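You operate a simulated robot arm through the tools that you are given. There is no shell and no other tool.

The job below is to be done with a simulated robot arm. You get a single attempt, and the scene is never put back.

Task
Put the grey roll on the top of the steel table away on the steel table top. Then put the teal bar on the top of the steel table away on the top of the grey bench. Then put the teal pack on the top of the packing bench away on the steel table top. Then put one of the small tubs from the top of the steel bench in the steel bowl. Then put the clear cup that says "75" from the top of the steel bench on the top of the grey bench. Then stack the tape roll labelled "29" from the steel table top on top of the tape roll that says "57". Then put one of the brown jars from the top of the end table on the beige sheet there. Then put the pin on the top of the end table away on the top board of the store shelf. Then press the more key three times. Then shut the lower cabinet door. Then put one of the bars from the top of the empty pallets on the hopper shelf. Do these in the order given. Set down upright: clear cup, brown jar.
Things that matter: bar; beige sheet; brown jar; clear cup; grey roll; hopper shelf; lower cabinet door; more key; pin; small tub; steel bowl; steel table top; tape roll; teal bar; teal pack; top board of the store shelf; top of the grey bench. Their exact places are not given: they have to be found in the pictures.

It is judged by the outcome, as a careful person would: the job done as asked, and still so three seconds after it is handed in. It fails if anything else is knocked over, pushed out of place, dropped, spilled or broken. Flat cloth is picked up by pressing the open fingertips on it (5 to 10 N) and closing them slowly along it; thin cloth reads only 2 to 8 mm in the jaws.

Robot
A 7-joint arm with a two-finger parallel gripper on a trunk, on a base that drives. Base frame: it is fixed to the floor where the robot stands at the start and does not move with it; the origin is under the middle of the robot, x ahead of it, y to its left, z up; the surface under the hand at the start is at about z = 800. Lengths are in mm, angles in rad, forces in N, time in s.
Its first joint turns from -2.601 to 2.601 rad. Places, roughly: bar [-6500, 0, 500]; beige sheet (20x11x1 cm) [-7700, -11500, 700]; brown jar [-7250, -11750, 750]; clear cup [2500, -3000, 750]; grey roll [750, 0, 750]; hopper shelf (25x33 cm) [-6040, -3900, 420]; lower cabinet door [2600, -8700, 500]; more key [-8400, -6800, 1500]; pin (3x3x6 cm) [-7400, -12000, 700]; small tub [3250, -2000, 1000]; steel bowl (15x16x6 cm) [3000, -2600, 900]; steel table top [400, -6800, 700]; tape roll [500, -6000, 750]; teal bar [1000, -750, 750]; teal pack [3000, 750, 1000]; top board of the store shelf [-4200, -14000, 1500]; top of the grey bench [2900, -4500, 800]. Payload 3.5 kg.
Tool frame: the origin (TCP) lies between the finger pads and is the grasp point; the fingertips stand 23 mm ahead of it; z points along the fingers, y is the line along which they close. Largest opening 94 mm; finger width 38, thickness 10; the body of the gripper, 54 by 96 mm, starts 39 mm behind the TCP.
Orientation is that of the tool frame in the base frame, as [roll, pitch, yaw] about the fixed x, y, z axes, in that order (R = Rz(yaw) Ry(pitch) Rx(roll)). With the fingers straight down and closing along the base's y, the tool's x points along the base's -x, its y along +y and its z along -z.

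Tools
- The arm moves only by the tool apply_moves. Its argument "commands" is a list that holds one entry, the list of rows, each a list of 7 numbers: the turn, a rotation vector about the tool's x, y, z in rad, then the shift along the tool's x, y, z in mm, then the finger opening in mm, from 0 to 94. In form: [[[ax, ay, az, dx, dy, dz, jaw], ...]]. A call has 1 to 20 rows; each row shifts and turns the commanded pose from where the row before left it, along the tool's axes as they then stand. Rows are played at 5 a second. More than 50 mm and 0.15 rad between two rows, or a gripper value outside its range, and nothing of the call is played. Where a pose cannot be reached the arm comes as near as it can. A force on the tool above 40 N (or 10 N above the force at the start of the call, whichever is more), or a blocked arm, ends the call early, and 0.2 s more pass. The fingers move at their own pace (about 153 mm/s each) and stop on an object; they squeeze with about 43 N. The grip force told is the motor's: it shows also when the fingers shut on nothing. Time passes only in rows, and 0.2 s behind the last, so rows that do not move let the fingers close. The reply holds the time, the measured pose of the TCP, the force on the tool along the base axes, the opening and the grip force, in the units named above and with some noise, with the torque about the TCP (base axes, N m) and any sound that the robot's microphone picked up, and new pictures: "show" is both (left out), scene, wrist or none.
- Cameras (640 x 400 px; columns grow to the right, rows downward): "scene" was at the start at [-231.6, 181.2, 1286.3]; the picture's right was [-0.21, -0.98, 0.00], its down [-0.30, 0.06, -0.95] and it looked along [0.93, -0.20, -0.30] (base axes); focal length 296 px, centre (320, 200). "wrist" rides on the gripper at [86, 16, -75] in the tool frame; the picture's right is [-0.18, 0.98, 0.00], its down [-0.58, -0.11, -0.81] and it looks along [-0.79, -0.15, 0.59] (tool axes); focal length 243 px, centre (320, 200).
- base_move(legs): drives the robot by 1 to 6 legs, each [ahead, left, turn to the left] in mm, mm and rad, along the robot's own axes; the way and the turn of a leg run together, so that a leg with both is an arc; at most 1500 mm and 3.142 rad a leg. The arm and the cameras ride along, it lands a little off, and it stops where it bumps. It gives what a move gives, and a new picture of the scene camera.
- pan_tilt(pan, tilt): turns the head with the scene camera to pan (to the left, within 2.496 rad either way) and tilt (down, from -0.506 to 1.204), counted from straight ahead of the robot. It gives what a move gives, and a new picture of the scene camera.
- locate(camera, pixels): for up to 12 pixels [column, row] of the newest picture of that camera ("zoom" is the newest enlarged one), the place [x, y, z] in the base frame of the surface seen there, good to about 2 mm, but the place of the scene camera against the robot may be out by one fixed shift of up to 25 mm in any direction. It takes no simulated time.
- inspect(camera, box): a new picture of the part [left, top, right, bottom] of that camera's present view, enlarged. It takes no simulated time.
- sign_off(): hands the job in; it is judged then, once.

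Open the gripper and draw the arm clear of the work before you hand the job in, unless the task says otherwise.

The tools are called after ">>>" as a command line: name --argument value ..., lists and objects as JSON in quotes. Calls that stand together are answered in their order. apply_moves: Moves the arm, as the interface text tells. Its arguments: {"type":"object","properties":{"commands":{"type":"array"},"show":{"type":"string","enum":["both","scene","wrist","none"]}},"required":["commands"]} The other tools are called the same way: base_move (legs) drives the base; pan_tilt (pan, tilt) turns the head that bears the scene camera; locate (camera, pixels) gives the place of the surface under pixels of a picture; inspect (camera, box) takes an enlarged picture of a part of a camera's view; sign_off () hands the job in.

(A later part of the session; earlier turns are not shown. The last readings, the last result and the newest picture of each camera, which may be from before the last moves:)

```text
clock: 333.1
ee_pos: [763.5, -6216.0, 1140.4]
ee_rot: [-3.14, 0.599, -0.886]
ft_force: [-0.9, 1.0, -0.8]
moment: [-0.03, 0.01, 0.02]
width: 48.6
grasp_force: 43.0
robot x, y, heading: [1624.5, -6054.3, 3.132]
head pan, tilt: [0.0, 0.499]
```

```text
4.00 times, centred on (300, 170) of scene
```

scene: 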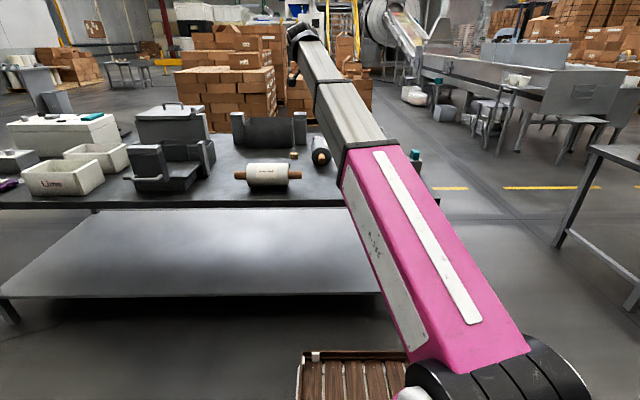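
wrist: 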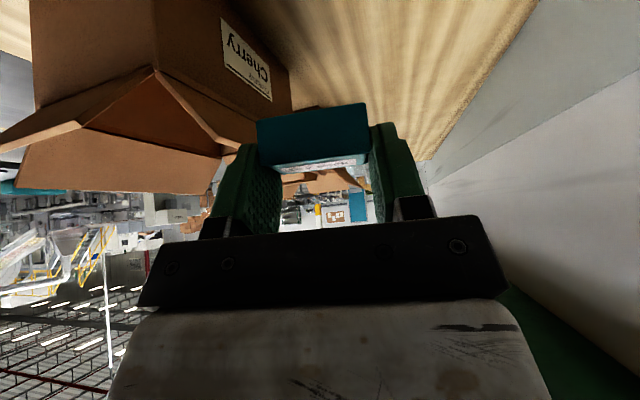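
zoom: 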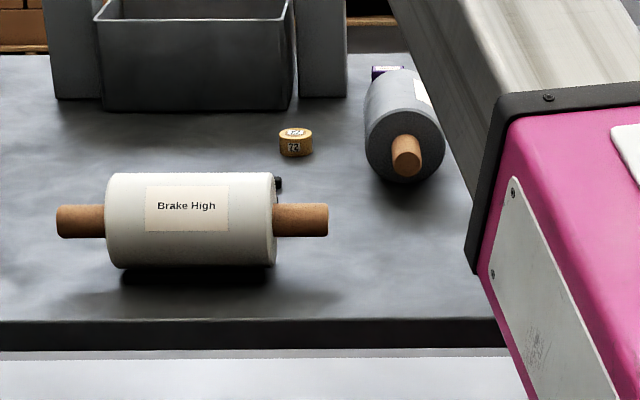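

The roll's handle ends at y≈−6297, so I turn the hand about the vertical by 0.886 rad so that its lean is toward the robot and the jaws open along y, giving more side room.

>>> apply_moves --commands '[[[-0.034, 0, -0.0495, 0, 0, 0, 30], [-0.0678, 0, -0.099, 0, 0, 0, 30], [-0.0678, 0, -0.099, 0, 0, 0, 30], [-0.0678, 0, -0.099, 0, 0, 0, 30], [-0.0678, 0, -0.099, 0, 0, 0, 30], [-0.0678, 0, -0.099, 0, 0, 0, 30], [-0.0678, 0, -0.099, 0, 0, 0, 30], [-0.0597, 0, -0.0872, 0, 0, 0, 30], [0, 0, 0, 0, 0, 0, 30]]]' --show "wrist"

```text
clock: 335.1
ee_pos: [763.3, -6216.4, 1141.2]
ee_rot: [3.139, 0.599, 0.0]
ft_force: [-0.1, 0.2, -0.4]
moment: [0.01, -0.01, 0.0]
width: 48.8
grasp_force: 42.8
robot x, y, heading: [1624.1, -6051.5, 3.132]
head pan, tilt: [0.0, 0.499]
```

wrist: 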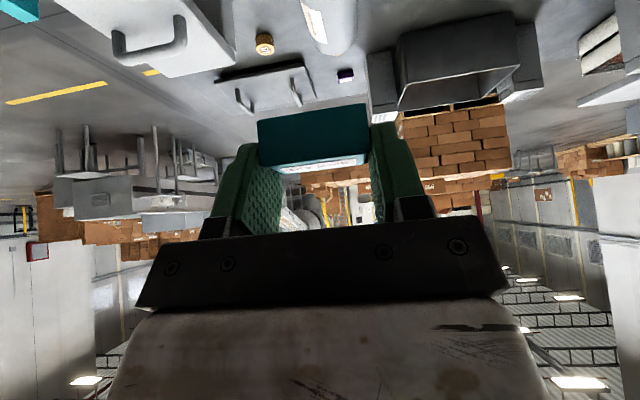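

I descend vertically toward (775, −6207), stopping above the table.

>>> apply_moves --commands '[[[0, 0, 0, 7, -1, 10, 30], [0, 0, 0, 14, -1, 20, 30], [0, 0, 0, 16, -1, 22, 30], [0, 0, 0, 16, -1, 22, 30], [0, 0, 0, 16, -1, 22, 30], [0, 0, 0, 16, -1, 22, 30], [0, 0, 0, 16, -1, 22, 30], [0, 0, 0, 16, -1, 22, 30], [0, 0, 0, 16, -1, 22, 30], [0, 0, 0, 16, 0, 22, 30], [0, 0, 0, 16, 0, 22, 30], [0, 0, 0, 13, 0, 17, 30], [0, 0, 0, 8, 0, 10, 30], [0, 0, 0, 0, 0, 0, 30]]]' --show "both"

```text
clock: 338.1
ee_pos: [774.0, -6206.3, 824.9]
ee_rot: [3.14, 0.599, -0.004]
ft_force: [0.9, -0.5, 0.1]
moment: [-0.02, 0.0, -0.02]
width: 48.8
grasp_force: 43.7
robot x, y, heading: [1624.6, -6048.8, 3.127]
head pan, tilt: [0.0, 0.499]
```

scene: 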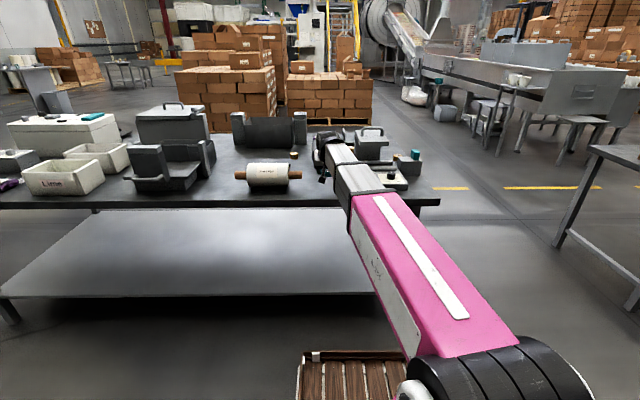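
wrist: 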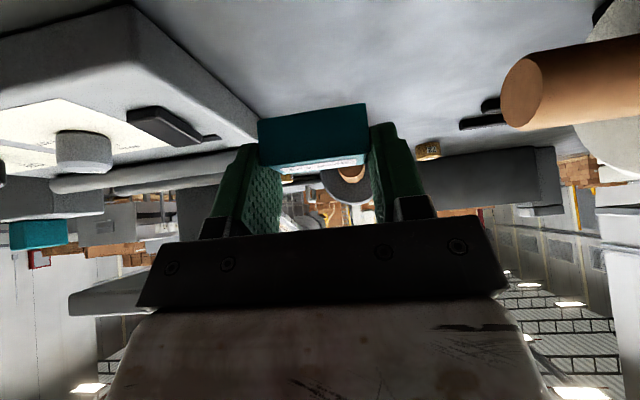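

Close now: stand tray at left, white roll handle at right (575, 85). I locate them to confirm room.

>>> locate --camera "wrist" --pixels '[[540, 80], [505, 95], [245, 120], [200, 70], [130, 10], [300, 60], [350, 40], [430, 100], [260, 140], [230, 190]]'

```text
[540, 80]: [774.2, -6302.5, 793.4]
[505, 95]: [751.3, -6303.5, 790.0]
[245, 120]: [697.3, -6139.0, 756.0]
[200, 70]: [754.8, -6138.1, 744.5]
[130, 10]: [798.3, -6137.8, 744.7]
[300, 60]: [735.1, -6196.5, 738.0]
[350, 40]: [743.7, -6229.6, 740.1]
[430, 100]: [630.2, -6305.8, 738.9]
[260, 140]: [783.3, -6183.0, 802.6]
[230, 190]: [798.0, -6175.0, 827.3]
```

Room from y −6138 to −6303. I centre a bit and go down until the pack touches.

>>> apply_moves --commands '[[[0, 0, 0, 5.6, 3, 8.3, 30], [0, 0, 0, 8.5, 3, 12.4, 30], [0, 0, 0, 6.8, 2, 9.9, 30], [0, 0, 0, 4, 0, 5.8, 30], [0, 0, 0, 2.3, 0, 3.3, 30], [0, 0, 0, 1.1, 0, 1.6, 30], [0, 0, 0, 0, 0, 0, 30]]]' --show "none"

```text
clock: 339.7
ee_pos: [773.7, -6214.5, 776.0]
ee_rot: [3.14, 0.599, -0.002]
ft_force: [1.0, -0.3, 0.3]
moment: [0.01, 0.0, 0.01]
width: 48.7
grasp_force: 43.3
robot x, y, heading: [1627.0, -6049.1, 3.132]
head pan, tilt: [0.0, 0.499]
```

>>> apply_moves --commands '[[[0, 0, 0, 1.1, 0, 1.6, 30], [0, 0, 0, 1.1, 0, 1.6, 30], [0, 0, 0, 0.6, 0, 0.8, 30], [0, 0, 0, 0.3, 0, 0.6, 30], [0, 0, 0, 0, 0, 0, 30]]]' --show "none"

```text
clock: 340.9
ee_pos: [774.2, -6213.9, 770.8]
ee_rot: [3.139, 0.601, 0.0]
ft_force: [3.1, 1.2, 17.0]
moment: [0.08, -0.06, -0.01]
width: 48.9
grasp_force: 42.5
robot x, y, heading: [1628.8, -6049.9, 3.13]
head pan, tilt: [0.0, 0.499]
```

The pack presses on the table (17 N). I open the jaws and withdraw upward.

>>> apply_moves --commands '[[[0, 0, 0, -0.3, 0, -0.5, 50], [0, 0, 0, 0, 0, 0, 58], [0, 0, 0, 0, 0, 0, 66], [0, 0, 0, 0, 0, 0, 66], [0, 0, 0, -2, 0, -10, 66], [0, 0, 0, -5, 0, -15, 66], [0, 0, 0, -12, 0, -20, 66], [0, 0, 0, -16, 0, -22, 66], [0, 0, 0, -16, 0, -22, 66], [0, 0, 0, -16, 0, -22, 66], [0, 0, 0, -16, 0, -22, 66], [0, 0, 0, -16, 0, -22, 66], [0, 0, 0, -16, 0, -22, 66], [0, 0, 0, -12, 0, -16, 66], [0, 0, 0, 0, 0, 0, 66]]]' --show "both"

```text
clock: 344.1
ee_pos: [778.2, -6215.5, 1002.3]
ee_rot: [3.141, 0.599, -0.002]
ft_force: [-0.4, 0.8, -0.1]
moment: [0.04, 0.0, -0.01]
width: 65.9
grasp_force: 0.2
robot x, y, heading: [1626.6, -6051.8, 3.127]
head pan, tilt: [0.0, 0.499]
```

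scene: 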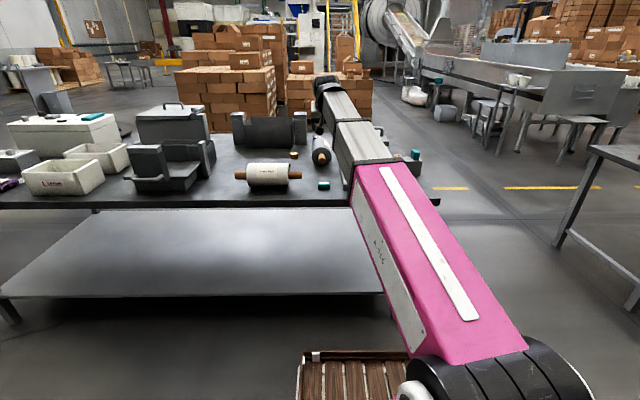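
wrist: 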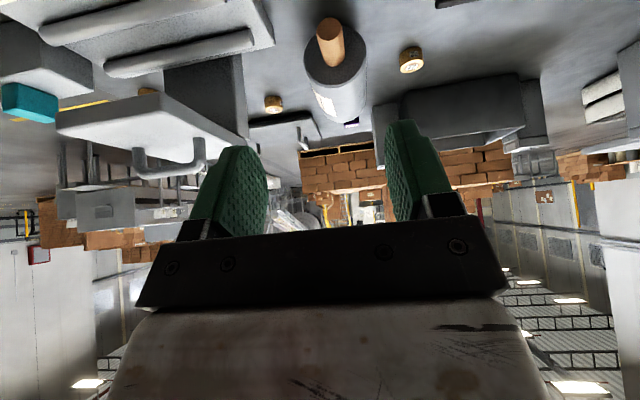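

The pack stands on the steel table at (323, 185) in the scene view. Next the small tub: I straighten the hand, raise it, and drive back up the aisle to the steel bench.

>>> apply_moves --commands '[[[0, 0.08, 0, 0, 0, 0, 66], [0, 0.1, 0, 0, 0, 0, 66], [0, 0.1, 0, 0, 0, 0, 66], [0, 0.1, 0, 0, 0, 0, 66], [0, 0.1, 0, 0, 0, 0, 66], [0, 0.119, 0, 0, 0, 0, 66], [0, 0, 0, 0, 0, -15, 66], [0, 0, 0, 0, 0, -30, 66], [0, 0, 0, 0, 0, -30, 66], [0, 0, 0, 0, 0, -20, 66], [0, 0, 0, 0, 0, 0, 66]]]' --show "none"

>>> base_move --legs '[[-100, 0, 0], [0, 0, -1.57], [1500, 0, 0], [1500, 0, 0], [500, 0, 0]]'

>>> pan_tilt --pan -1.3 --tilt 0.35

```text
clock: 346.5
ee_pos: [778.6, -6213.6, 1096.0]
ee_rot: [-3.141, 0.001, -0.001]
ft_force: [0.0, 0.2, 0.4]
moment: [-0.06, 0.01, 0.0]
width: 65.9
grasp_force: 0.1
robot x, y, heading: [1622.1, -6052.1, 3.126]
head pan, tilt: [0.0, 0.499]
```

```text
clock: 368.0
ee_pos: [1740.1, -1732.8, 1094.2]
ee_rot: [-3.142, 0.002, -1.606]
ft_force: [-0.6, 0.2, 1.0]
moment: [-0.02, 0.0, 0.02]
width: 66.0
grasp_force: 0.0
robot x, y, heading: [1874.2, -2588.1, 1.521]
head pan, tilt: [0.0, 0.499]
```

scene: 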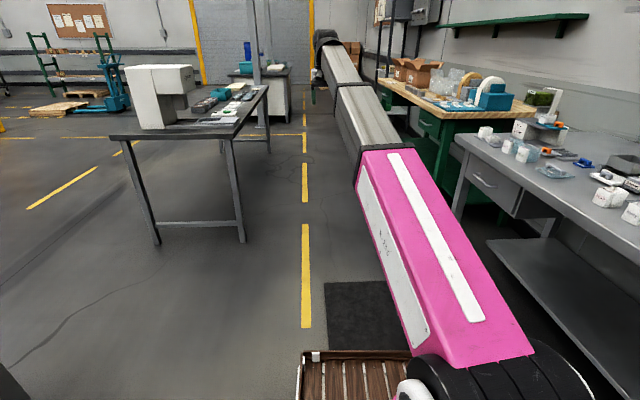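

```text
clock: 369.4
ee_pos: [1740.9, -1733.9, 1095.2]
ee_rot: [-3.141, 0.001, -1.606]
ft_force: [0.1, 0.1, -0.5]
moment: [-0.01, 0.0, 0.0]
width: 66.0
grasp_force: 0.0
robot x, y, heading: [1873.2, -2586.4, 1.525]
head pan, tilt: [-1.3, 0.351]
```

scene: 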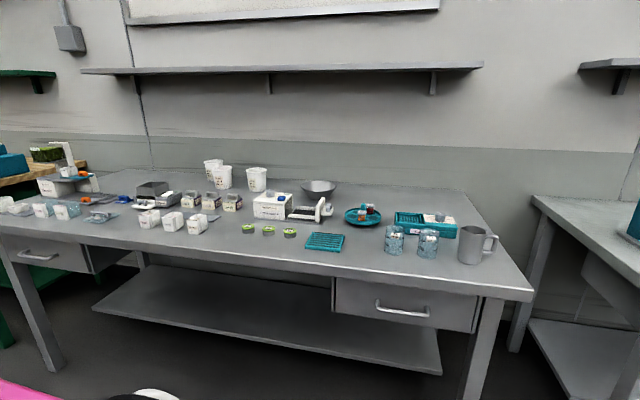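

I see the steel bench with bowl at (320, 188), clear cups at (395, 240) and (428, 243), white cups at (213, 172), (257, 180). I enlarge.

>>> inspect --camera "scene" --box '[120, 140, 340, 260]'

>>> inspect --camera "scene" --box '[290, 160, 510, 280]'

>>> locate --camera "scene" --pixels '[[212, 170], [224, 178], [257, 180], [150, 218], [173, 221], [197, 224], [190, 198], [213, 200], [232, 202], [320, 188], [395, 240], [428, 243]]'

```text
2.91 times, centred on (230, 200) of scene
```

zoom: 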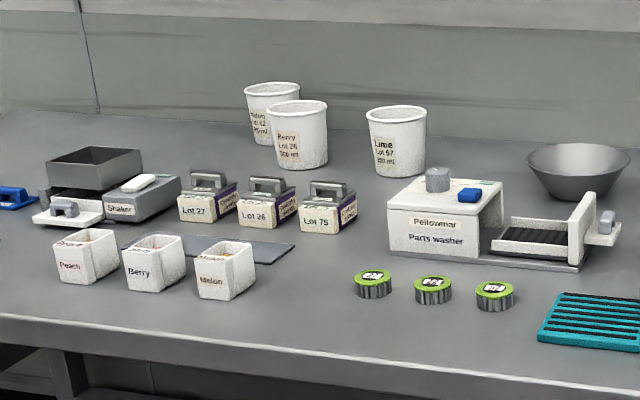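

```text
2.91 times, centred on (400, 220) of scene
```

zoom: 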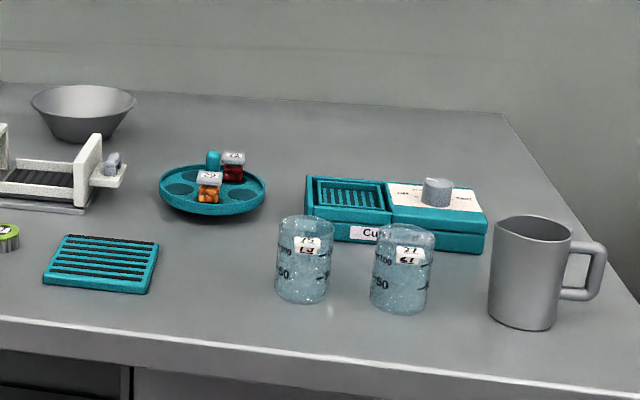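

```text
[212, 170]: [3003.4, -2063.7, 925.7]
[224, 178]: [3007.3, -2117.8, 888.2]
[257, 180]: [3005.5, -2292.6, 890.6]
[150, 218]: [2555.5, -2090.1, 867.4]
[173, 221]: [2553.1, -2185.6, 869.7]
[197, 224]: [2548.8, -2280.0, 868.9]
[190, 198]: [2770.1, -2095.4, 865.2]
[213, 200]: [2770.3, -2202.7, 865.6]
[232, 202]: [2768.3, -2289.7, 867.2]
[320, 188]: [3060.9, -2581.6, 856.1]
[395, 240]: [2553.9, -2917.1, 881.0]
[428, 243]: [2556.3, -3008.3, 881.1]
```

The white cups/tubs at the back and square tubs in front could both be "small tubs". I enlarge further and look over the whole bench, including the left end.

>>> inspect --camera "scene" --box '[195, 150, 285, 210]'

>>> locate --camera "zoom" --pixels '[[130, 70], [130, 150], [210, 100], [210, 180], [200, 260], [430, 130], [430, 260], [430, 80], [210, 60], [130, 50]]'

>>> inspect --camera "scene" --box '[0, 140, 200, 260]'

```text
6.67 times, centred on (240, 180) of scene
```

zoom: 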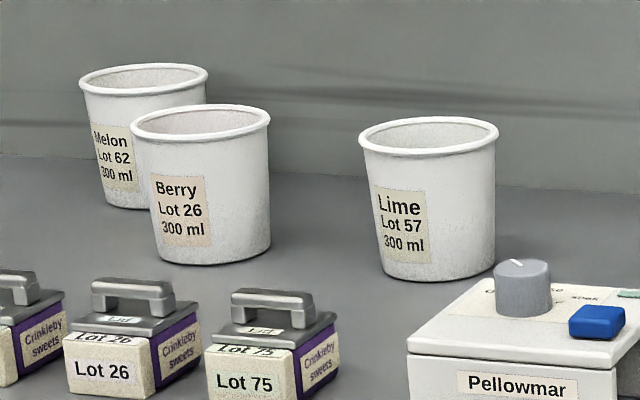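

```text
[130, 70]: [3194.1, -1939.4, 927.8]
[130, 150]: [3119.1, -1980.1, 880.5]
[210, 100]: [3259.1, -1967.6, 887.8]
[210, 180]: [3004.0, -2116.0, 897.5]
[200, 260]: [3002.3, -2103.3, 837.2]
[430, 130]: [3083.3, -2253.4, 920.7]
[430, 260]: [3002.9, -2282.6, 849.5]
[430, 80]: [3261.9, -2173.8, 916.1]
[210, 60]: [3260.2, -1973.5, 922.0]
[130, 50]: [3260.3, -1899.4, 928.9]
```

```text
3.20 times, centred on (100, 200) of scene
```

zoom: 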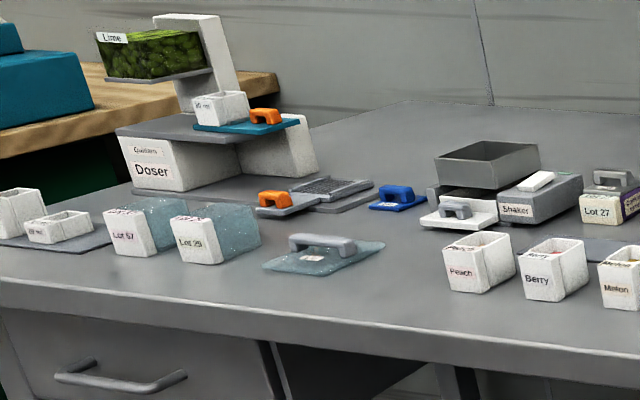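

Three white "300 ml" tubs stand at the back (Melon 62, Berry 26, Lime 57). I look closer at the left end for other tubs.

>>> pan_tilt --pan -1.0 --tilt 0.35

>>> inspect --camera "scene" --box '[100, 130, 260, 250]'

>>> inspect --camera "scene" --box '[240, 140, 400, 240]'

```text
clock: 370.2
ee_pos: [1741.5, -1732.0, 1094.1]
ee_rot: [-3.141, -0.001, -1.605]
ft_force: [-0.1, -0.1, -0.1]
moment: [0.0, -0.01, -0.03]
width: 66.2
grasp_force: 0.0
robot x, y, heading: [1876.9, -2584.9, 1.527]
head pan, tilt: [-1.0, 0.351]
```

scene: 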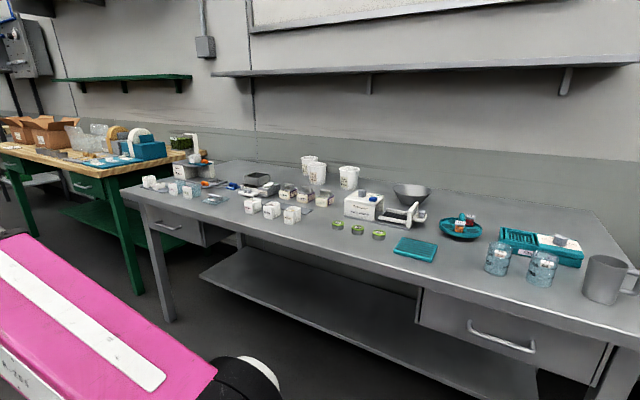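

```text
3.33 times, centred on (180, 190) of scene
```

zoom: 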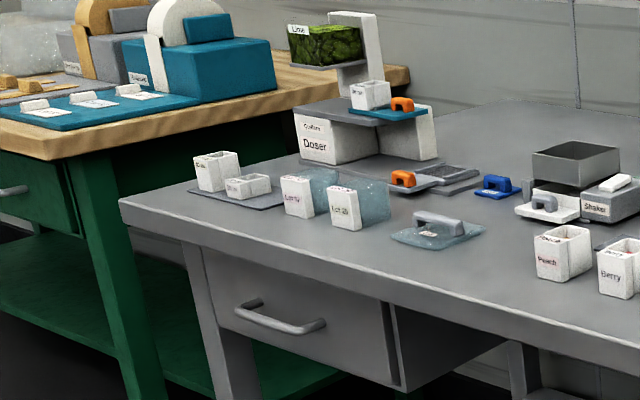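

```text
4.00 times, centred on (320, 190) of scene
```

zoom: 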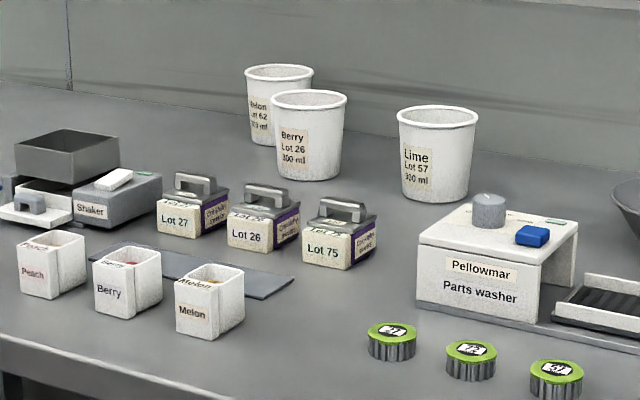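

The tall white "300 ml" tubs match the given height. They stand deep on the bench (x≈3048), so I check how near my base can come: the shelf and legs under the bench.

>>> locate --camera "scene" --pixels '[[205, 275], [300, 310], [420, 350], [165, 320], [450, 300], [330, 245], [530, 345], [395, 195], [410, 190], [360, 205], [345, 178], [440, 215]]'

```text
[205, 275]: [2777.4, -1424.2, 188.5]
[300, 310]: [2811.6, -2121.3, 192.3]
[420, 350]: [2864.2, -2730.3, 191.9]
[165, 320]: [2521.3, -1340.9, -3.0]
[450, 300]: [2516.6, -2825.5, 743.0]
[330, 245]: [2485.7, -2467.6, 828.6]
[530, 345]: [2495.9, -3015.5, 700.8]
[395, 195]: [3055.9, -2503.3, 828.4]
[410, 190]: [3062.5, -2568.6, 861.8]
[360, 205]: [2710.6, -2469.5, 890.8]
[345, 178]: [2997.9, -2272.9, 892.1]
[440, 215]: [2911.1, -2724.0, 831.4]
```

Under the bench it is open up to the shelf at x≈2770, so my low front can go beneath. I turn to face the bench and move up to about (2150, −2400).

>>> base_move --legs '[[0, 0, -1.527]]'

>>> pan_tilt --pan 0.0 --tilt 0.45

```text
clock: 374.3
ee_pos: [2720.1, -2408.2, 1095.5]
ee_rot: [3.141, -0.001, -3.125]
ft_force: [0.4, 0.0, 0.9]
moment: [0.0, -0.05, 0.0]
width: 66.2
grasp_force: 0.1
robot x, y, heading: [1875.6, -2585.8, 0.003]
head pan, tilt: [-1.0, 0.351]
```

scene: 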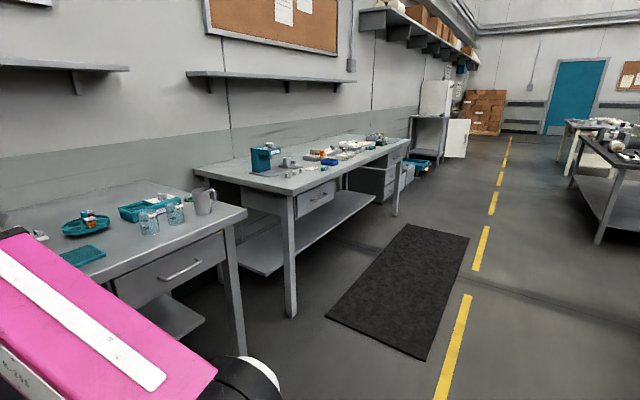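

```text
clock: 375.6
ee_pos: [2721.0, -2408.0, 1095.5]
ee_rot: [-3.139, 0.0, -3.123]
ft_force: [-0.2, -0.4, -0.7]
moment: [0.03, -0.03, 0.0]
width: 65.7
grasp_force: 0.0
robot x, y, heading: [1872.3, -2589.9, 0.004]
head pan, tilt: [0.0, 0.45]
```

scene: 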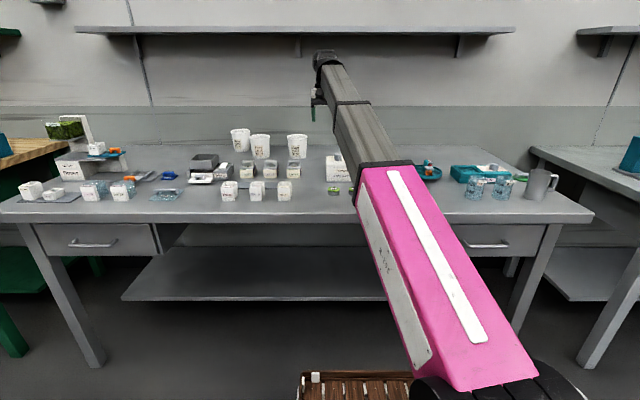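

I strafe left 170 and forward 270, after checking the wall shelf's height.

>>> locate --camera "scene" --pixels '[[300, 36], [200, 36], [300, 290], [250, 255], [297, 145], [260, 148], [240, 138]]'

>>> base_move --legs '[[0, 170, 0], [250, 0, 0]]'

>>> inspect --camera "wrist" --box '[0, 0, 640, 400]'

```text
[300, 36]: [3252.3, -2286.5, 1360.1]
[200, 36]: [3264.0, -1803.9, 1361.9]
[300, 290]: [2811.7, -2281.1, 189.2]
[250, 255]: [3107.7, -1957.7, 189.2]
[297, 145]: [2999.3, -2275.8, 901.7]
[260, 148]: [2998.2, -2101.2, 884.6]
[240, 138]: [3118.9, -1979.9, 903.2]
```

```text
clock: 378.5
ee_pos: [2967.3, -2236.0, 1095.3]
ee_rot: [3.141, 0.001, -3.123]
ft_force: [1.3, 0.3, -0.2]
moment: [-0.03, -0.01, 0.02]
width: 66.1
grasp_force: 0.1
robot x, y, heading: [2122.3, -2417.1, 0.009]
head pan, tilt: [0.0, 0.45]
```

scene: 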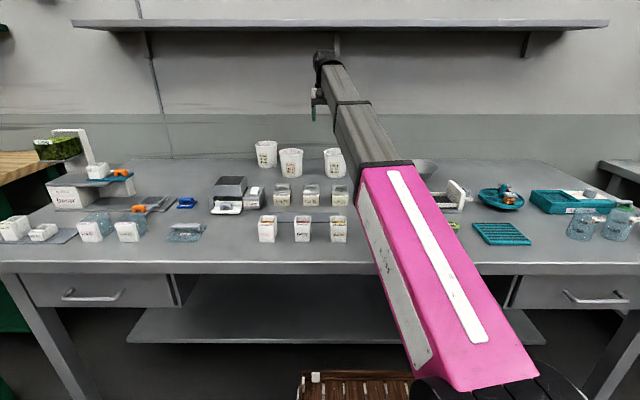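

```text
1.00 times, centred on (320, 200) of wrist (not enlarged: the box is as wide or as high as the picture)
```

zoom: 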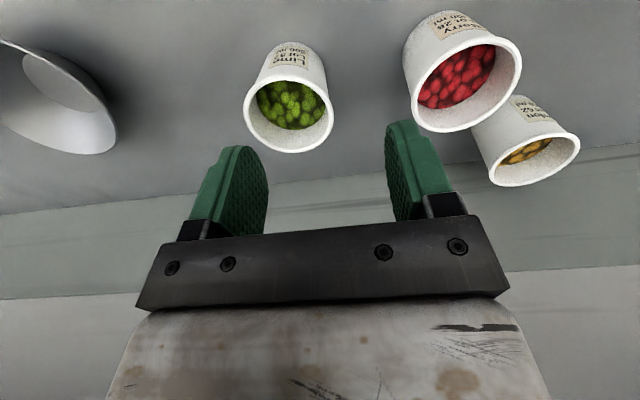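

The tubs hold coloured pieces, so I must keep them level. I measure the Lime tub's rim and the bowl with the wrist camera.

>>> locate --camera "zoom" --pixels '[[246, 100], [331, 108], [290, 151], [262, 88], [320, 85], [290, 105], [270, 55], [318, 55], [60, 100], [115, 130], [20, 45], [60, 70]]'

>>> inspect --camera "wrist" --box '[220, 20, 380, 170]'

```text
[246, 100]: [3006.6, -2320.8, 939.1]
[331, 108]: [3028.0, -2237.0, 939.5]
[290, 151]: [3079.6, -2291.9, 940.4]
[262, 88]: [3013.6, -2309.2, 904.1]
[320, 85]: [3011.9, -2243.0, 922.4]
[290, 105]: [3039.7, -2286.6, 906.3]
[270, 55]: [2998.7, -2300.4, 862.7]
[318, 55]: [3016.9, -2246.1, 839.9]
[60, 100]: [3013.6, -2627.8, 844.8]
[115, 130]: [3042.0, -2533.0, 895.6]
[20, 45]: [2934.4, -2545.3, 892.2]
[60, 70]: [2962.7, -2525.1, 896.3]
```

```text
2.67 times, centred on (300, 95) of wrist
```

zoom: 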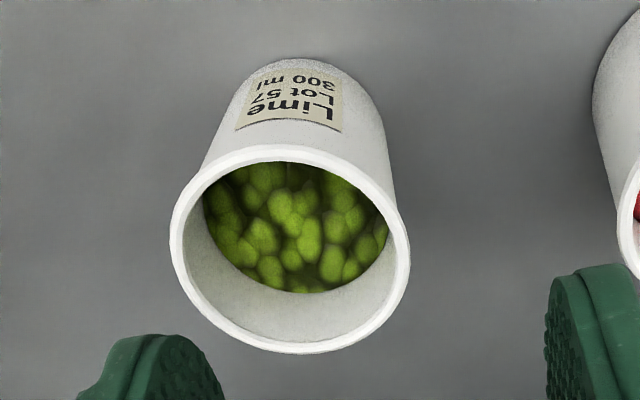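

Rim: centre (3034, −2283), outer Ø≈93, top z=940, contents at z≈906. I'll pinch the +y wall with one finger inside. I move over the wall at (3034, −2238.5) with jaws at 40, and go down to z≈985.

>>> apply_moves --commands '[[[0, 0, 0, -12, -1, 0, 50], [0, 0, 0, -20, -1, 0, 40], [0, 0, 0, -20, -1, 0, 40], [0, 0, 0, -15, -0.7, 0, 40], [0, 0, 0, 0, 0, 15, 40], [0, 0, 0, 0, 0, 25, 40], [0, 0, 0, 0, 0, 25, 40], [0, 0, 0, 0, 0, 25, 40], [0, 0, 0, 0, 0, 20, 40], [0, 0, 0, 0, 0, 0, 40]]]' --show "both"

```text
clock: 380.7
ee_pos: [3035.4, -2239.1, 984.1]
ee_rot: [-3.141, 0.0, -3.122]
ft_force: [0.7, -0.2, -0.3]
moment: [0.02, -0.02, 0.01]
width: 40.2
grasp_force: 0.1
robot x, y, heading: [2123.7, -2418.7, 0.012]
head pan, tilt: [0.0, 0.45]
```

scene: 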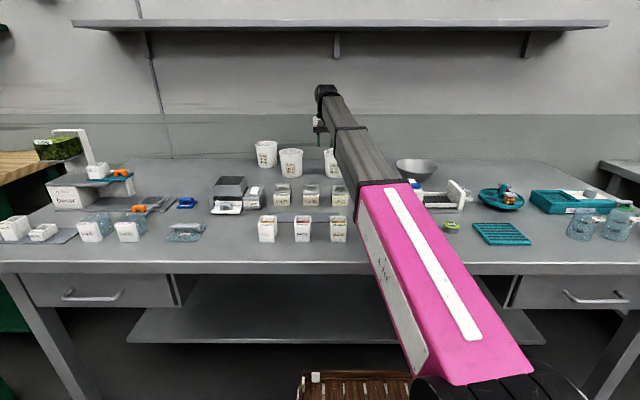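
wrist: 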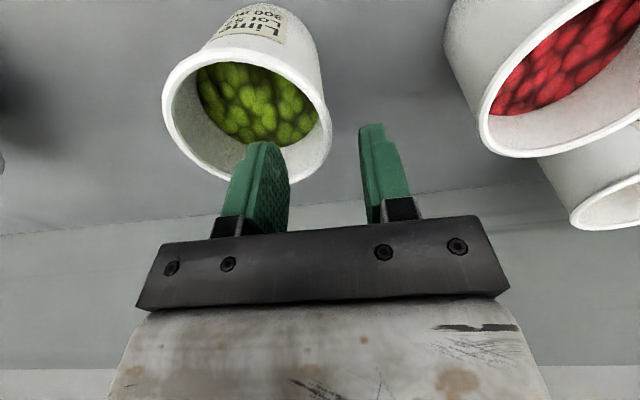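

One finger is over the opening, the other outside. I verify the wall's place between them.

>>> locate --camera "wrist" --pixels '[[328, 120], [322, 150], [310, 165], [165, 90], [215, 170], [316, 95], [270, 75], [290, 178]]'

```text
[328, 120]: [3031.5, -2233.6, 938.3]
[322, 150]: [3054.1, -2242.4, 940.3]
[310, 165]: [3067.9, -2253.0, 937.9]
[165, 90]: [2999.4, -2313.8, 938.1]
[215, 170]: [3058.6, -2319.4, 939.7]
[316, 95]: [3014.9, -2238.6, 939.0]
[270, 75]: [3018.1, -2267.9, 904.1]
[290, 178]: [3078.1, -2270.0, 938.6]
```

The wall is at y≈−2235; I shift +3.5 mm and lower 47 mm so the inner fingertip stays above the contents, then close.

>>> apply_moves --commands '[[[0, 0, 0, 2, 3.5, 0, 40], [0, 0, 0, 0, 0, 15, 40], [0, 0, 0, 0, 0, 20, 40], [0, 0, 0, 0, 0, 12, 40], [0, 0, 0, 0, 0, 0, 40]]]' --show "wrist"

```text
clock: 381.9
ee_pos: [3032.2, -2234.8, 938.6]
ee_rot: [3.141, 0.001, -3.122]
ft_force: [0.3, 0.2, -0.3]
moment: [-0.01, 0.0, 0.0]
width: 39.9
grasp_force: 0.0
robot x, y, heading: [2121.5, -2418.3, 0.01]
head pan, tilt: [0.0, 0.45]
```

wrist: 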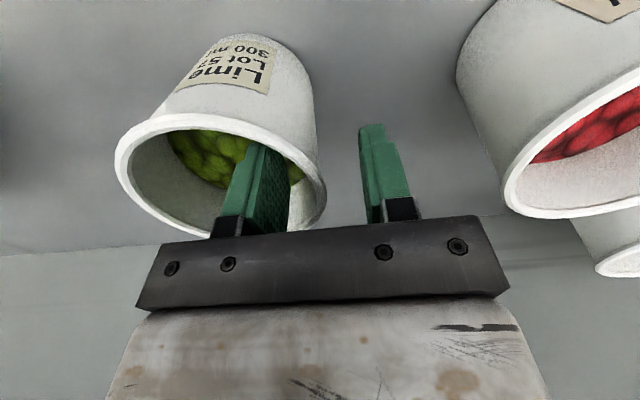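

The inner finger is inside the tub, the outer one outside. I close on the wall.

>>> apply_moves --commands '[[[0, 0, 0, 0, 0, 2, 30], [0, 0, 0, 0, 0, 0, 20], [0, 0, 0, 0, 0, 0, 12], [0, 0, 0, 0, 0, 0, 6], [0, 0, 0, 0, 0, 0, 0], [0, 0, 0, 0, 0, 0, 0]]]' --show "wrist"

```text
clock: 383.3
ee_pos: [3031.5, -2234.8, 935.7]
ee_rot: [3.141, 0.001, -3.123]
ft_force: [0.3, -4.9, 9.4]
moment: [-1.22, 0.05, 0.0]
width: 2.7
grasp_force: 43.3
robot x, y, heading: [2124.3, -2419.2, 0.007]
head pan, tilt: [0.0, 0.45]
```

wrist: 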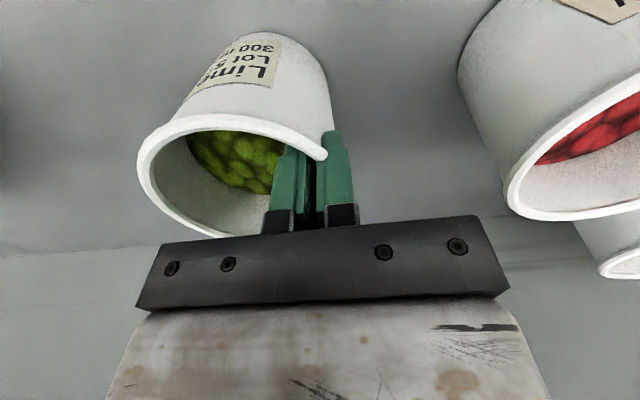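

The tapered wall makes the tub push (moment −1.22). I tilt the hand by about 0.1 rad to match the wall's slope and see the moment fall.

>>> apply_moves --commands '[[[0.04, 0, 0, 0, 0, 0, 0], [0.04, 0, 0, 0, 0, 0, 0], [0, 0, 0, 0, 0, 0, 0]]]' --show "none"

```text
clock: 384.1
ee_pos: [3032.1, -2234.5, 936.3]
ee_rot: [-3.064, 0.0, -3.123]
ft_force: [-0.1, 1.6, 0.1]
moment: [0.2, 0.0, 0.01]
width: 2.1
grasp_force: 42.7
robot x, y, heading: [2118.4, -2414.5, 0.007]
head pan, tilt: [0.0, 0.45]
```

Balanced. I lift 15 mm and check the load.

>>> apply_moves --commands '[[[0, 0, 0, 0, -0.3, -4, 0], [0, 0, 0, 0, -0.4, -5, 0], [0, 0, 0, 0, -0.5, -6, 0], [0, 0, 0, 0, 0, 0, 0]]]' --show "both"

```text
clock: 385.1
ee_pos: [3033.2, -2235.2, 950.6]
ee_rot: [-3.064, -0.001, -3.121]
ft_force: [-0.4, 0.6, -2.9]
moment: [0.09, 0.0, -0.01]
width: 1.9
grasp_force: 42.8
robot x, y, heading: [2123.2, -2416.0, 0.006]
head pan, tilt: [0.0, 0.45]
```

scene: 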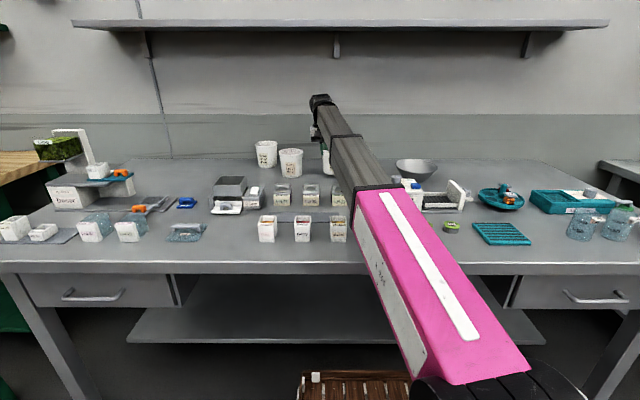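
wrist: 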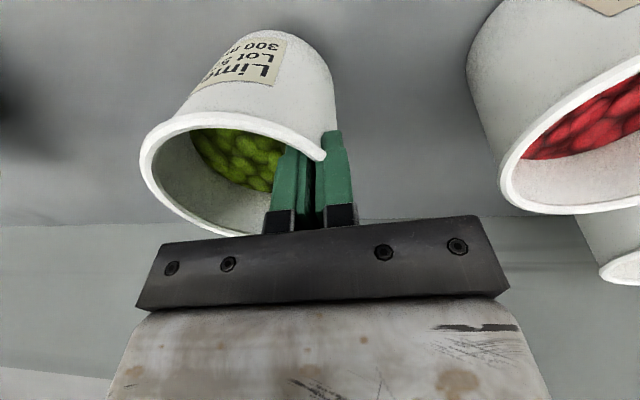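

Held (2.9 N). I raise it another 110 mm, level.

>>> apply_moves --commands '[[[0, 0, 0, 0, -0.8, -10, 0], [0, 0, 0, 0, -1.6, -20, 0], [0, 0, 0, 0, -2, -25, 0], [0, 0, 0, 0, -2, -25, 0], [0, 0, 0, 0, -1.6, -20, 0], [0, 0, 0, 0, -0.8, -10, 0], [0, 0, 0, 0, 0, 0, 0]]]' --show "wrist"

```text
clock: 386.7
ee_pos: [3032.2, -2235.6, 1062.7]
ee_rot: [-3.062, -0.002, -3.122]
ft_force: [0.0, -0.7, -3.8]
moment: [0.11, 0.02, 0.0]
width: 2.1
grasp_force: 43.7
robot x, y, heading: [2120.8, -2418.1, 0.011]
head pan, tilt: [0.0, 0.45]
```

wrist: 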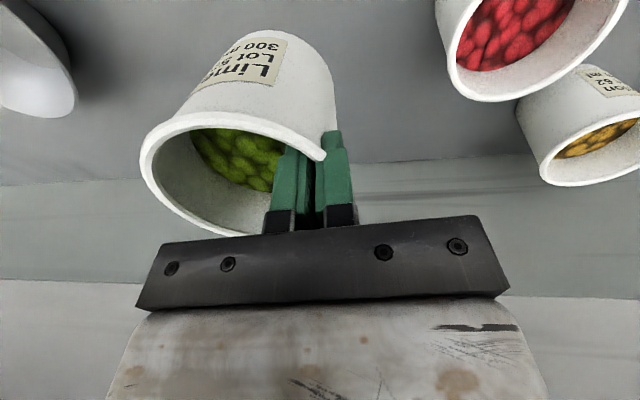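

I strafe the base right by 200 mm, then measure the bowl.

>>> base_move --legs '[[0, -200, 0]]'

>>> inspect --camera "wrist" --box '[0, 0, 640, 400]'

```text
clock: 388.3
ee_pos: [3033.5, -2431.1, 1062.4]
ee_rot: [-3.061, 0.0, -3.121]
ft_force: [-0.7, 0.2, -2.7]
moment: [0.09, 0.0, -0.02]
width: 2.3
grasp_force: 43.0
robot x, y, heading: [2124.2, -2613.8, 0.014]
head pan, tilt: [0.0, 0.45]
```

scene: 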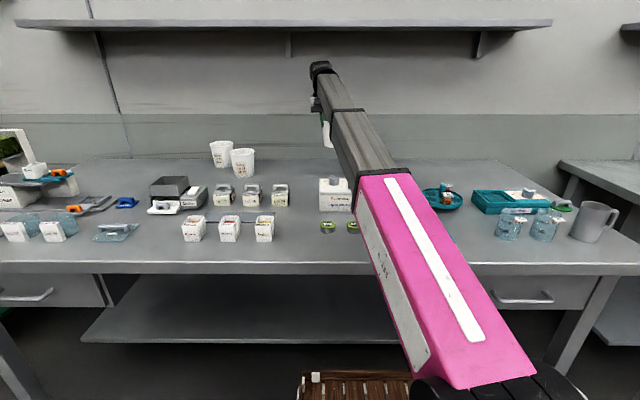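

```text
1.00 times, centred on (320, 200) of wrist (not enlarged: the box is as wide or as high as the picture)
```

zoom: 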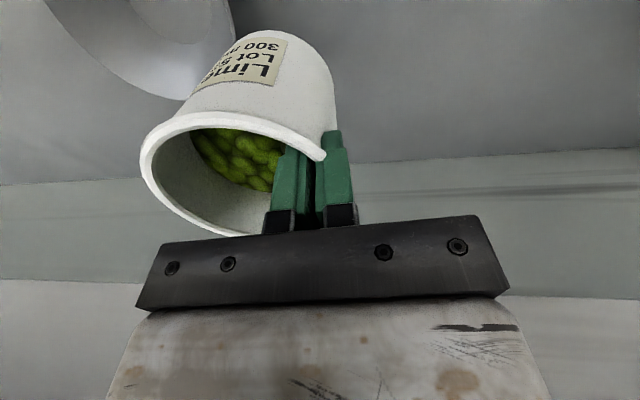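

The bowl's rim shows along (60, 20)–(185, 97)–(235, 30). I locate rim and floor points.

>>> locate --camera "zoom" --pixels '[[58, 16], [90, 54], [125, 82], [160, 96], [180, 97], [234, 20], [233, 5], [170, 12], [180, 35], [100, 30], [140, 60]]'

```text
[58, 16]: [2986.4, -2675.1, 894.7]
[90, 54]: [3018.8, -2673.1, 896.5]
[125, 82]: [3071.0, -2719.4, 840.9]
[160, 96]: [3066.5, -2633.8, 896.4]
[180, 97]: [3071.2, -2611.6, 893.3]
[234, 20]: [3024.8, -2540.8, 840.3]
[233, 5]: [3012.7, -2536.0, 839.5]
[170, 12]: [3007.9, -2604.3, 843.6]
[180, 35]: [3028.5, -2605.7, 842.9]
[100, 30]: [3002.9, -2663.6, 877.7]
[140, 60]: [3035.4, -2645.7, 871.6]
```

Bowl: centre ≈(2995, −2597), rim R≈79 at z≈896, flat floor R≈44 at z≈843. I move the base right 121 and back 39 to bring the tub over it.

>>> base_move --legs '[[-39, -121, 0]]'

>>> inspect --camera "wrist" --box '[0, 0, 640, 400]'

```text
clock: 389.5
ee_pos: [2997.7, -2553.5, 1062.7]
ee_rot: [-3.064, 0.0, -3.121]
ft_force: [0.9, 0.4, -3.0]
moment: [0.1, 0.0, -0.03]
width: 1.9
grasp_force: 43.0
robot x, y, heading: [2087.1, -2738.0, 0.014]
head pan, tilt: [0.0, 0.45]
```

scene: 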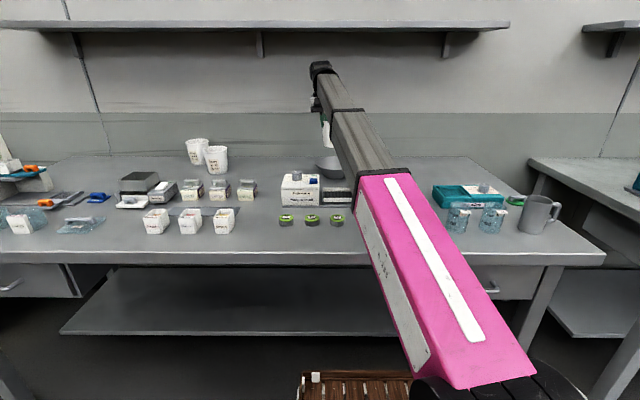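

```text
1.00 times, centred on (320, 200) of wrist (not enlarged: the box is as wide or as high as the picture)
```

zoom: 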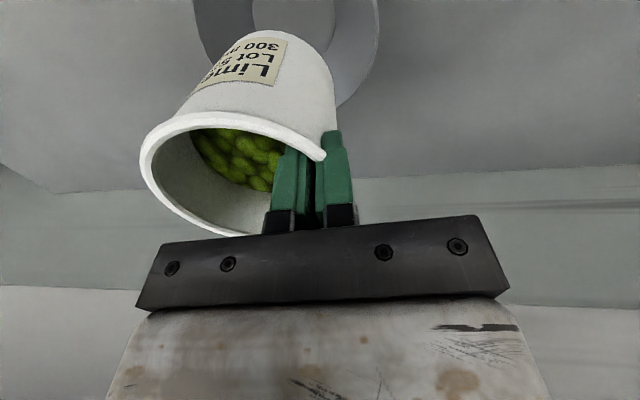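

I check both the held tub's rim and the bowl's rim from this view to align them.

>>> locate --camera "zoom" --pixels '[[142, 160], [175, 213], [215, 230], [185, 118], [325, 155], [290, 25], [330, 50], [205, 45], [378, 20], [365, 75], [350, 98], [200, 20]]'

```text
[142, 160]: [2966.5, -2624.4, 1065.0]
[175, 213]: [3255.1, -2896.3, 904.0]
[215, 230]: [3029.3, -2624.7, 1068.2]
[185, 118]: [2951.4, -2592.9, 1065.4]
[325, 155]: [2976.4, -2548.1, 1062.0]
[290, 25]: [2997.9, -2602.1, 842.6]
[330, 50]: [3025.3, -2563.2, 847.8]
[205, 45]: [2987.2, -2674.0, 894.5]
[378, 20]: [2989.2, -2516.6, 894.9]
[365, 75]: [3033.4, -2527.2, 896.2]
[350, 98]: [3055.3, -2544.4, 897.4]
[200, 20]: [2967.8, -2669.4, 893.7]
```

The tub centre reads (2998, −2590), which differs a little from what the hand position implies; I enlarge to measure it better.

>>> inspect --camera "wrist" --box '[130, 90, 370, 240]'

>>> locate --camera "zoom" --pixels '[[40, 190], [60, 130], [130, 80], [250, 60], [360, 75], [450, 105], [515, 160], [100, 310], [200, 365], [420, 230], [540, 200], [300, 200]]'

```text
2.67 times, centred on (250, 165) of wrist
```

zoom: 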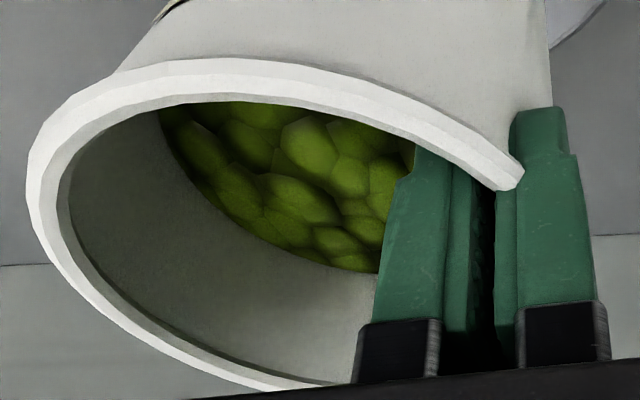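

```text
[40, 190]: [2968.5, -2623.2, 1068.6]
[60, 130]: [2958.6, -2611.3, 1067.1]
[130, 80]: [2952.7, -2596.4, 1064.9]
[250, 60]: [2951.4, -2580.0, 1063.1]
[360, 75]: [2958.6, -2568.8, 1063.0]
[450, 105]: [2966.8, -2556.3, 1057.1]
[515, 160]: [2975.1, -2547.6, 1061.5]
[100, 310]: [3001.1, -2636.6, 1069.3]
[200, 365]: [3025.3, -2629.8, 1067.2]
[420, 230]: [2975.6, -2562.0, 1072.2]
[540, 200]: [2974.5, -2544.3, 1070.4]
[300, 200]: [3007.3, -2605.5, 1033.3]
```

The tub leans with the hand: its far side is ~8 mm higher, so the 0.08 rad hand tilt must come out again. I level the hand and shift so the tub centre sits over the bowl centre (2994, −2595.5).

>>> apply_moves --commands '[[[-0.03, 0, 0, 0, 0, 0, 0], [-0.03, 0, 0, 2, -2, 0, 0], [-0.025, 0, 0, 2, -2, 0, 0], [0, 0, 0, 0, -1.5, 0, 0], [0, 0, 0, 0, 0, 0, 0]]]' --show "wrist"

>>> inspect --camera "wrist" --box '[130, 90, 370, 240]'

>>> locate --camera "zoom" --pixels '[[40, 190], [60, 130], [130, 80], [250, 60], [360, 75], [450, 110], [510, 160], [100, 310], [200, 365], [420, 230], [540, 200], [300, 200]]'

```text
clock: 390.7
ee_pos: [2991.4, -2557.9, 1062.8]
ee_rot: [3.135, 0.001, -3.121]
ft_force: [0.2, 0.1, -3.2]
moment: [0.1, 0.01, -0.03]
width: 2.2
grasp_force: 42.9
robot x, y, heading: [2085.0, -2732.3, 0.011]
head pan, tilt: [0.0, 0.45]
```

wrist: 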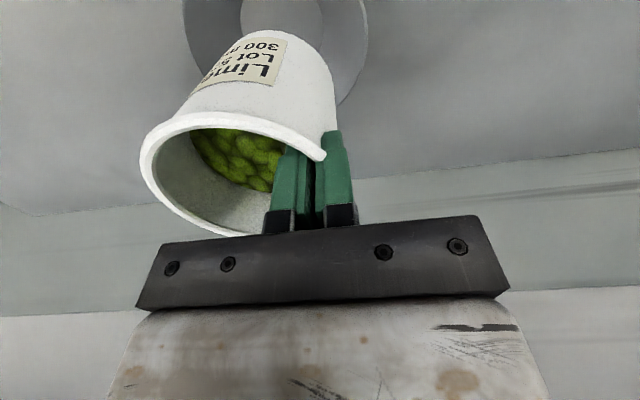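

```text
2.67 times, centred on (250, 165) of wrist
```

zoom: 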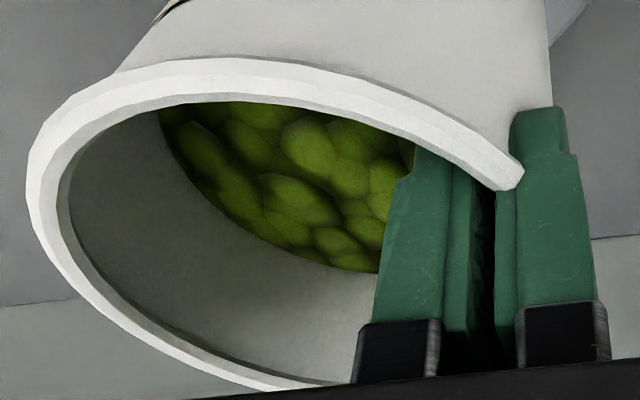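

```text
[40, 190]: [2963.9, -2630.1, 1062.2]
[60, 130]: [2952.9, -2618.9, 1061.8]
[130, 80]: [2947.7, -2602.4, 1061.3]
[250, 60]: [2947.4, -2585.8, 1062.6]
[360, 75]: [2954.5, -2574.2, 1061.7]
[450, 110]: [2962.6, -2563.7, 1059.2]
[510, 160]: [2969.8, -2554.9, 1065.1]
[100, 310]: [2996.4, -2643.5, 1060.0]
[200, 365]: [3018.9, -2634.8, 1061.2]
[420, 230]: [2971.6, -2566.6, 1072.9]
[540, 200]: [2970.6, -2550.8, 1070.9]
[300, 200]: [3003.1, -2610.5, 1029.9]
```

Level now, tub centre ≈(2994, −2596.5) over bowl centre. I lower it into the bowl, slowing near the floor (TCP≈940).

>>> apply_moves --commands '[[[0, 0, 0, 0, 0, 10, 0], [0, 0, 0, 0, 0, 20, 0], [0, 0, 0, 0, 0, 25, 0], [0, 0, 0, 0, 0, 25, 0], [0, 0, 0, 0, 0, 20, 0], [0, 0, 0, 0, 0, 10, 0], [0, 0, 0, 0, 0, 5, 0], [0, 0, 0, 0, 0, 2, 0], [0, 0, 0, 0, 0, 0, 0]]]' --show "both"

```text
clock: 392.7
ee_pos: [2991.2, -2558.2, 947.3]
ee_rot: [3.136, 0.002, -3.12]
ft_force: [0.9, 3.4, 38.2]
moment: [-0.68, -0.14, -0.01]
width: 2.5
grasp_force: 43.0
robot x, y, heading: [2083.9, -2734.0, 0.011]
head pan, tilt: [0.0, 0.45]
```

scene: 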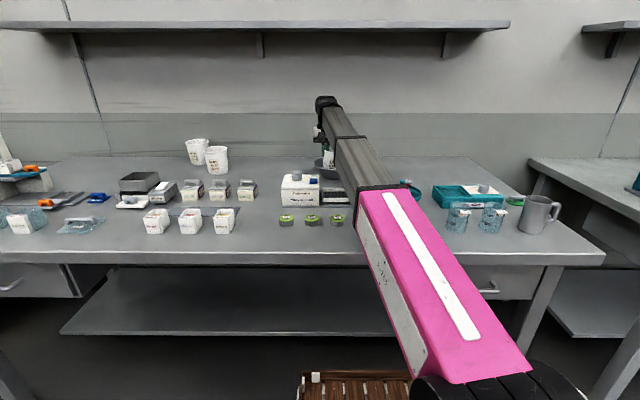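
wrist: 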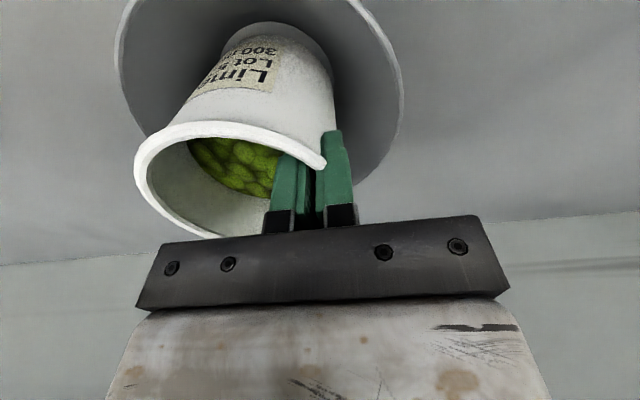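

It touched the bowl floor (38 N). I ease up 2 mm to relieve the press.

>>> apply_moves --commands '[[[0, 0, 0, 0, 0, -1.5, 0], [0, 0, 0, 0, 0, 0, 0]]]' --show "none"

>>> inspect --camera "wrist" --box '[100, 0, 420, 240]'

>>> locate --camera "zoom" --pixels '[[75, 300], [90, 270], [140, 253], [250, 258], [350, 290], [130, 400], [60, 250], [560, 200], [590, 100], [35, 100], [500, 300], [420, 200]]'

```text
clock: 393.3
ee_pos: [2992.0, -2558.5, 946.3]
ee_rot: [3.137, 0.0, -3.121]
ft_force: [3.2, 1.7, 22.1]
moment: [-0.52, -0.32, 0.06]
width: 2.4
grasp_force: 43.3
robot x, y, heading: [2089.4, -2733.4, 0.008]
head pan, tilt: [0.0, 0.45]
```

```text
1.67 times, centred on (260, 120) of wrist
```

zoom: 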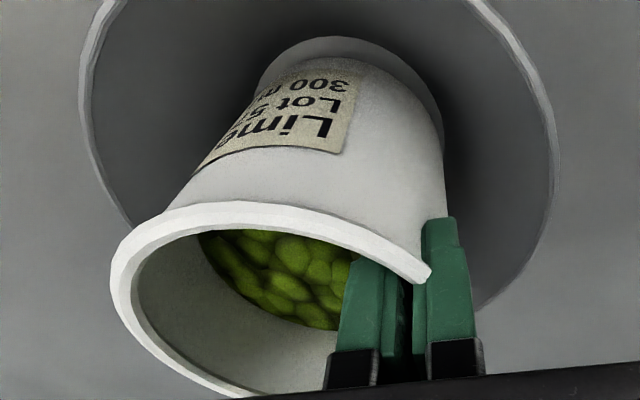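

```text
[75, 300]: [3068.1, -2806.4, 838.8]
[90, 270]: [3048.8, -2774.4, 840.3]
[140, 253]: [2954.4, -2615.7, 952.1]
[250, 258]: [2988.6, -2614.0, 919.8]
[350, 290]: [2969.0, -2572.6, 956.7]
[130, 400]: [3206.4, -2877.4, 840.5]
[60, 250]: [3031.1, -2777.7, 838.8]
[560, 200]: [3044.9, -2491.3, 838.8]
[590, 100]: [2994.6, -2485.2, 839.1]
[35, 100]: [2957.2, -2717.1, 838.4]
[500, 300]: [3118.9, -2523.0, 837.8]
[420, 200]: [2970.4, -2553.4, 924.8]
```

The tub stands inside the bowl. I measure its rim height to see whether it's seated on the floor and level.

>>> locate --camera "zoom" --pixels '[[118, 275], [135, 245], [180, 220], [250, 209], [320, 222], [380, 245], [418, 270], [125, 310], [150, 345], [200, 380], [350, 70], [300, 45]]'

```text
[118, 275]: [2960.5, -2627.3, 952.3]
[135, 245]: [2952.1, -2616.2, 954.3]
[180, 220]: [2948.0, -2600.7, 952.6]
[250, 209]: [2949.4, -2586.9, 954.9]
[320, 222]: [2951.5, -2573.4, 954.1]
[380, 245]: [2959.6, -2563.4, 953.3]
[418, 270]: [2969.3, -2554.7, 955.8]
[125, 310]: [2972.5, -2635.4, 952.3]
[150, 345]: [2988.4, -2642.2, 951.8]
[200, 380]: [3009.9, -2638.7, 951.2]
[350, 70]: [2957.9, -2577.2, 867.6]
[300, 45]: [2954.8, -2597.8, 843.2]
```

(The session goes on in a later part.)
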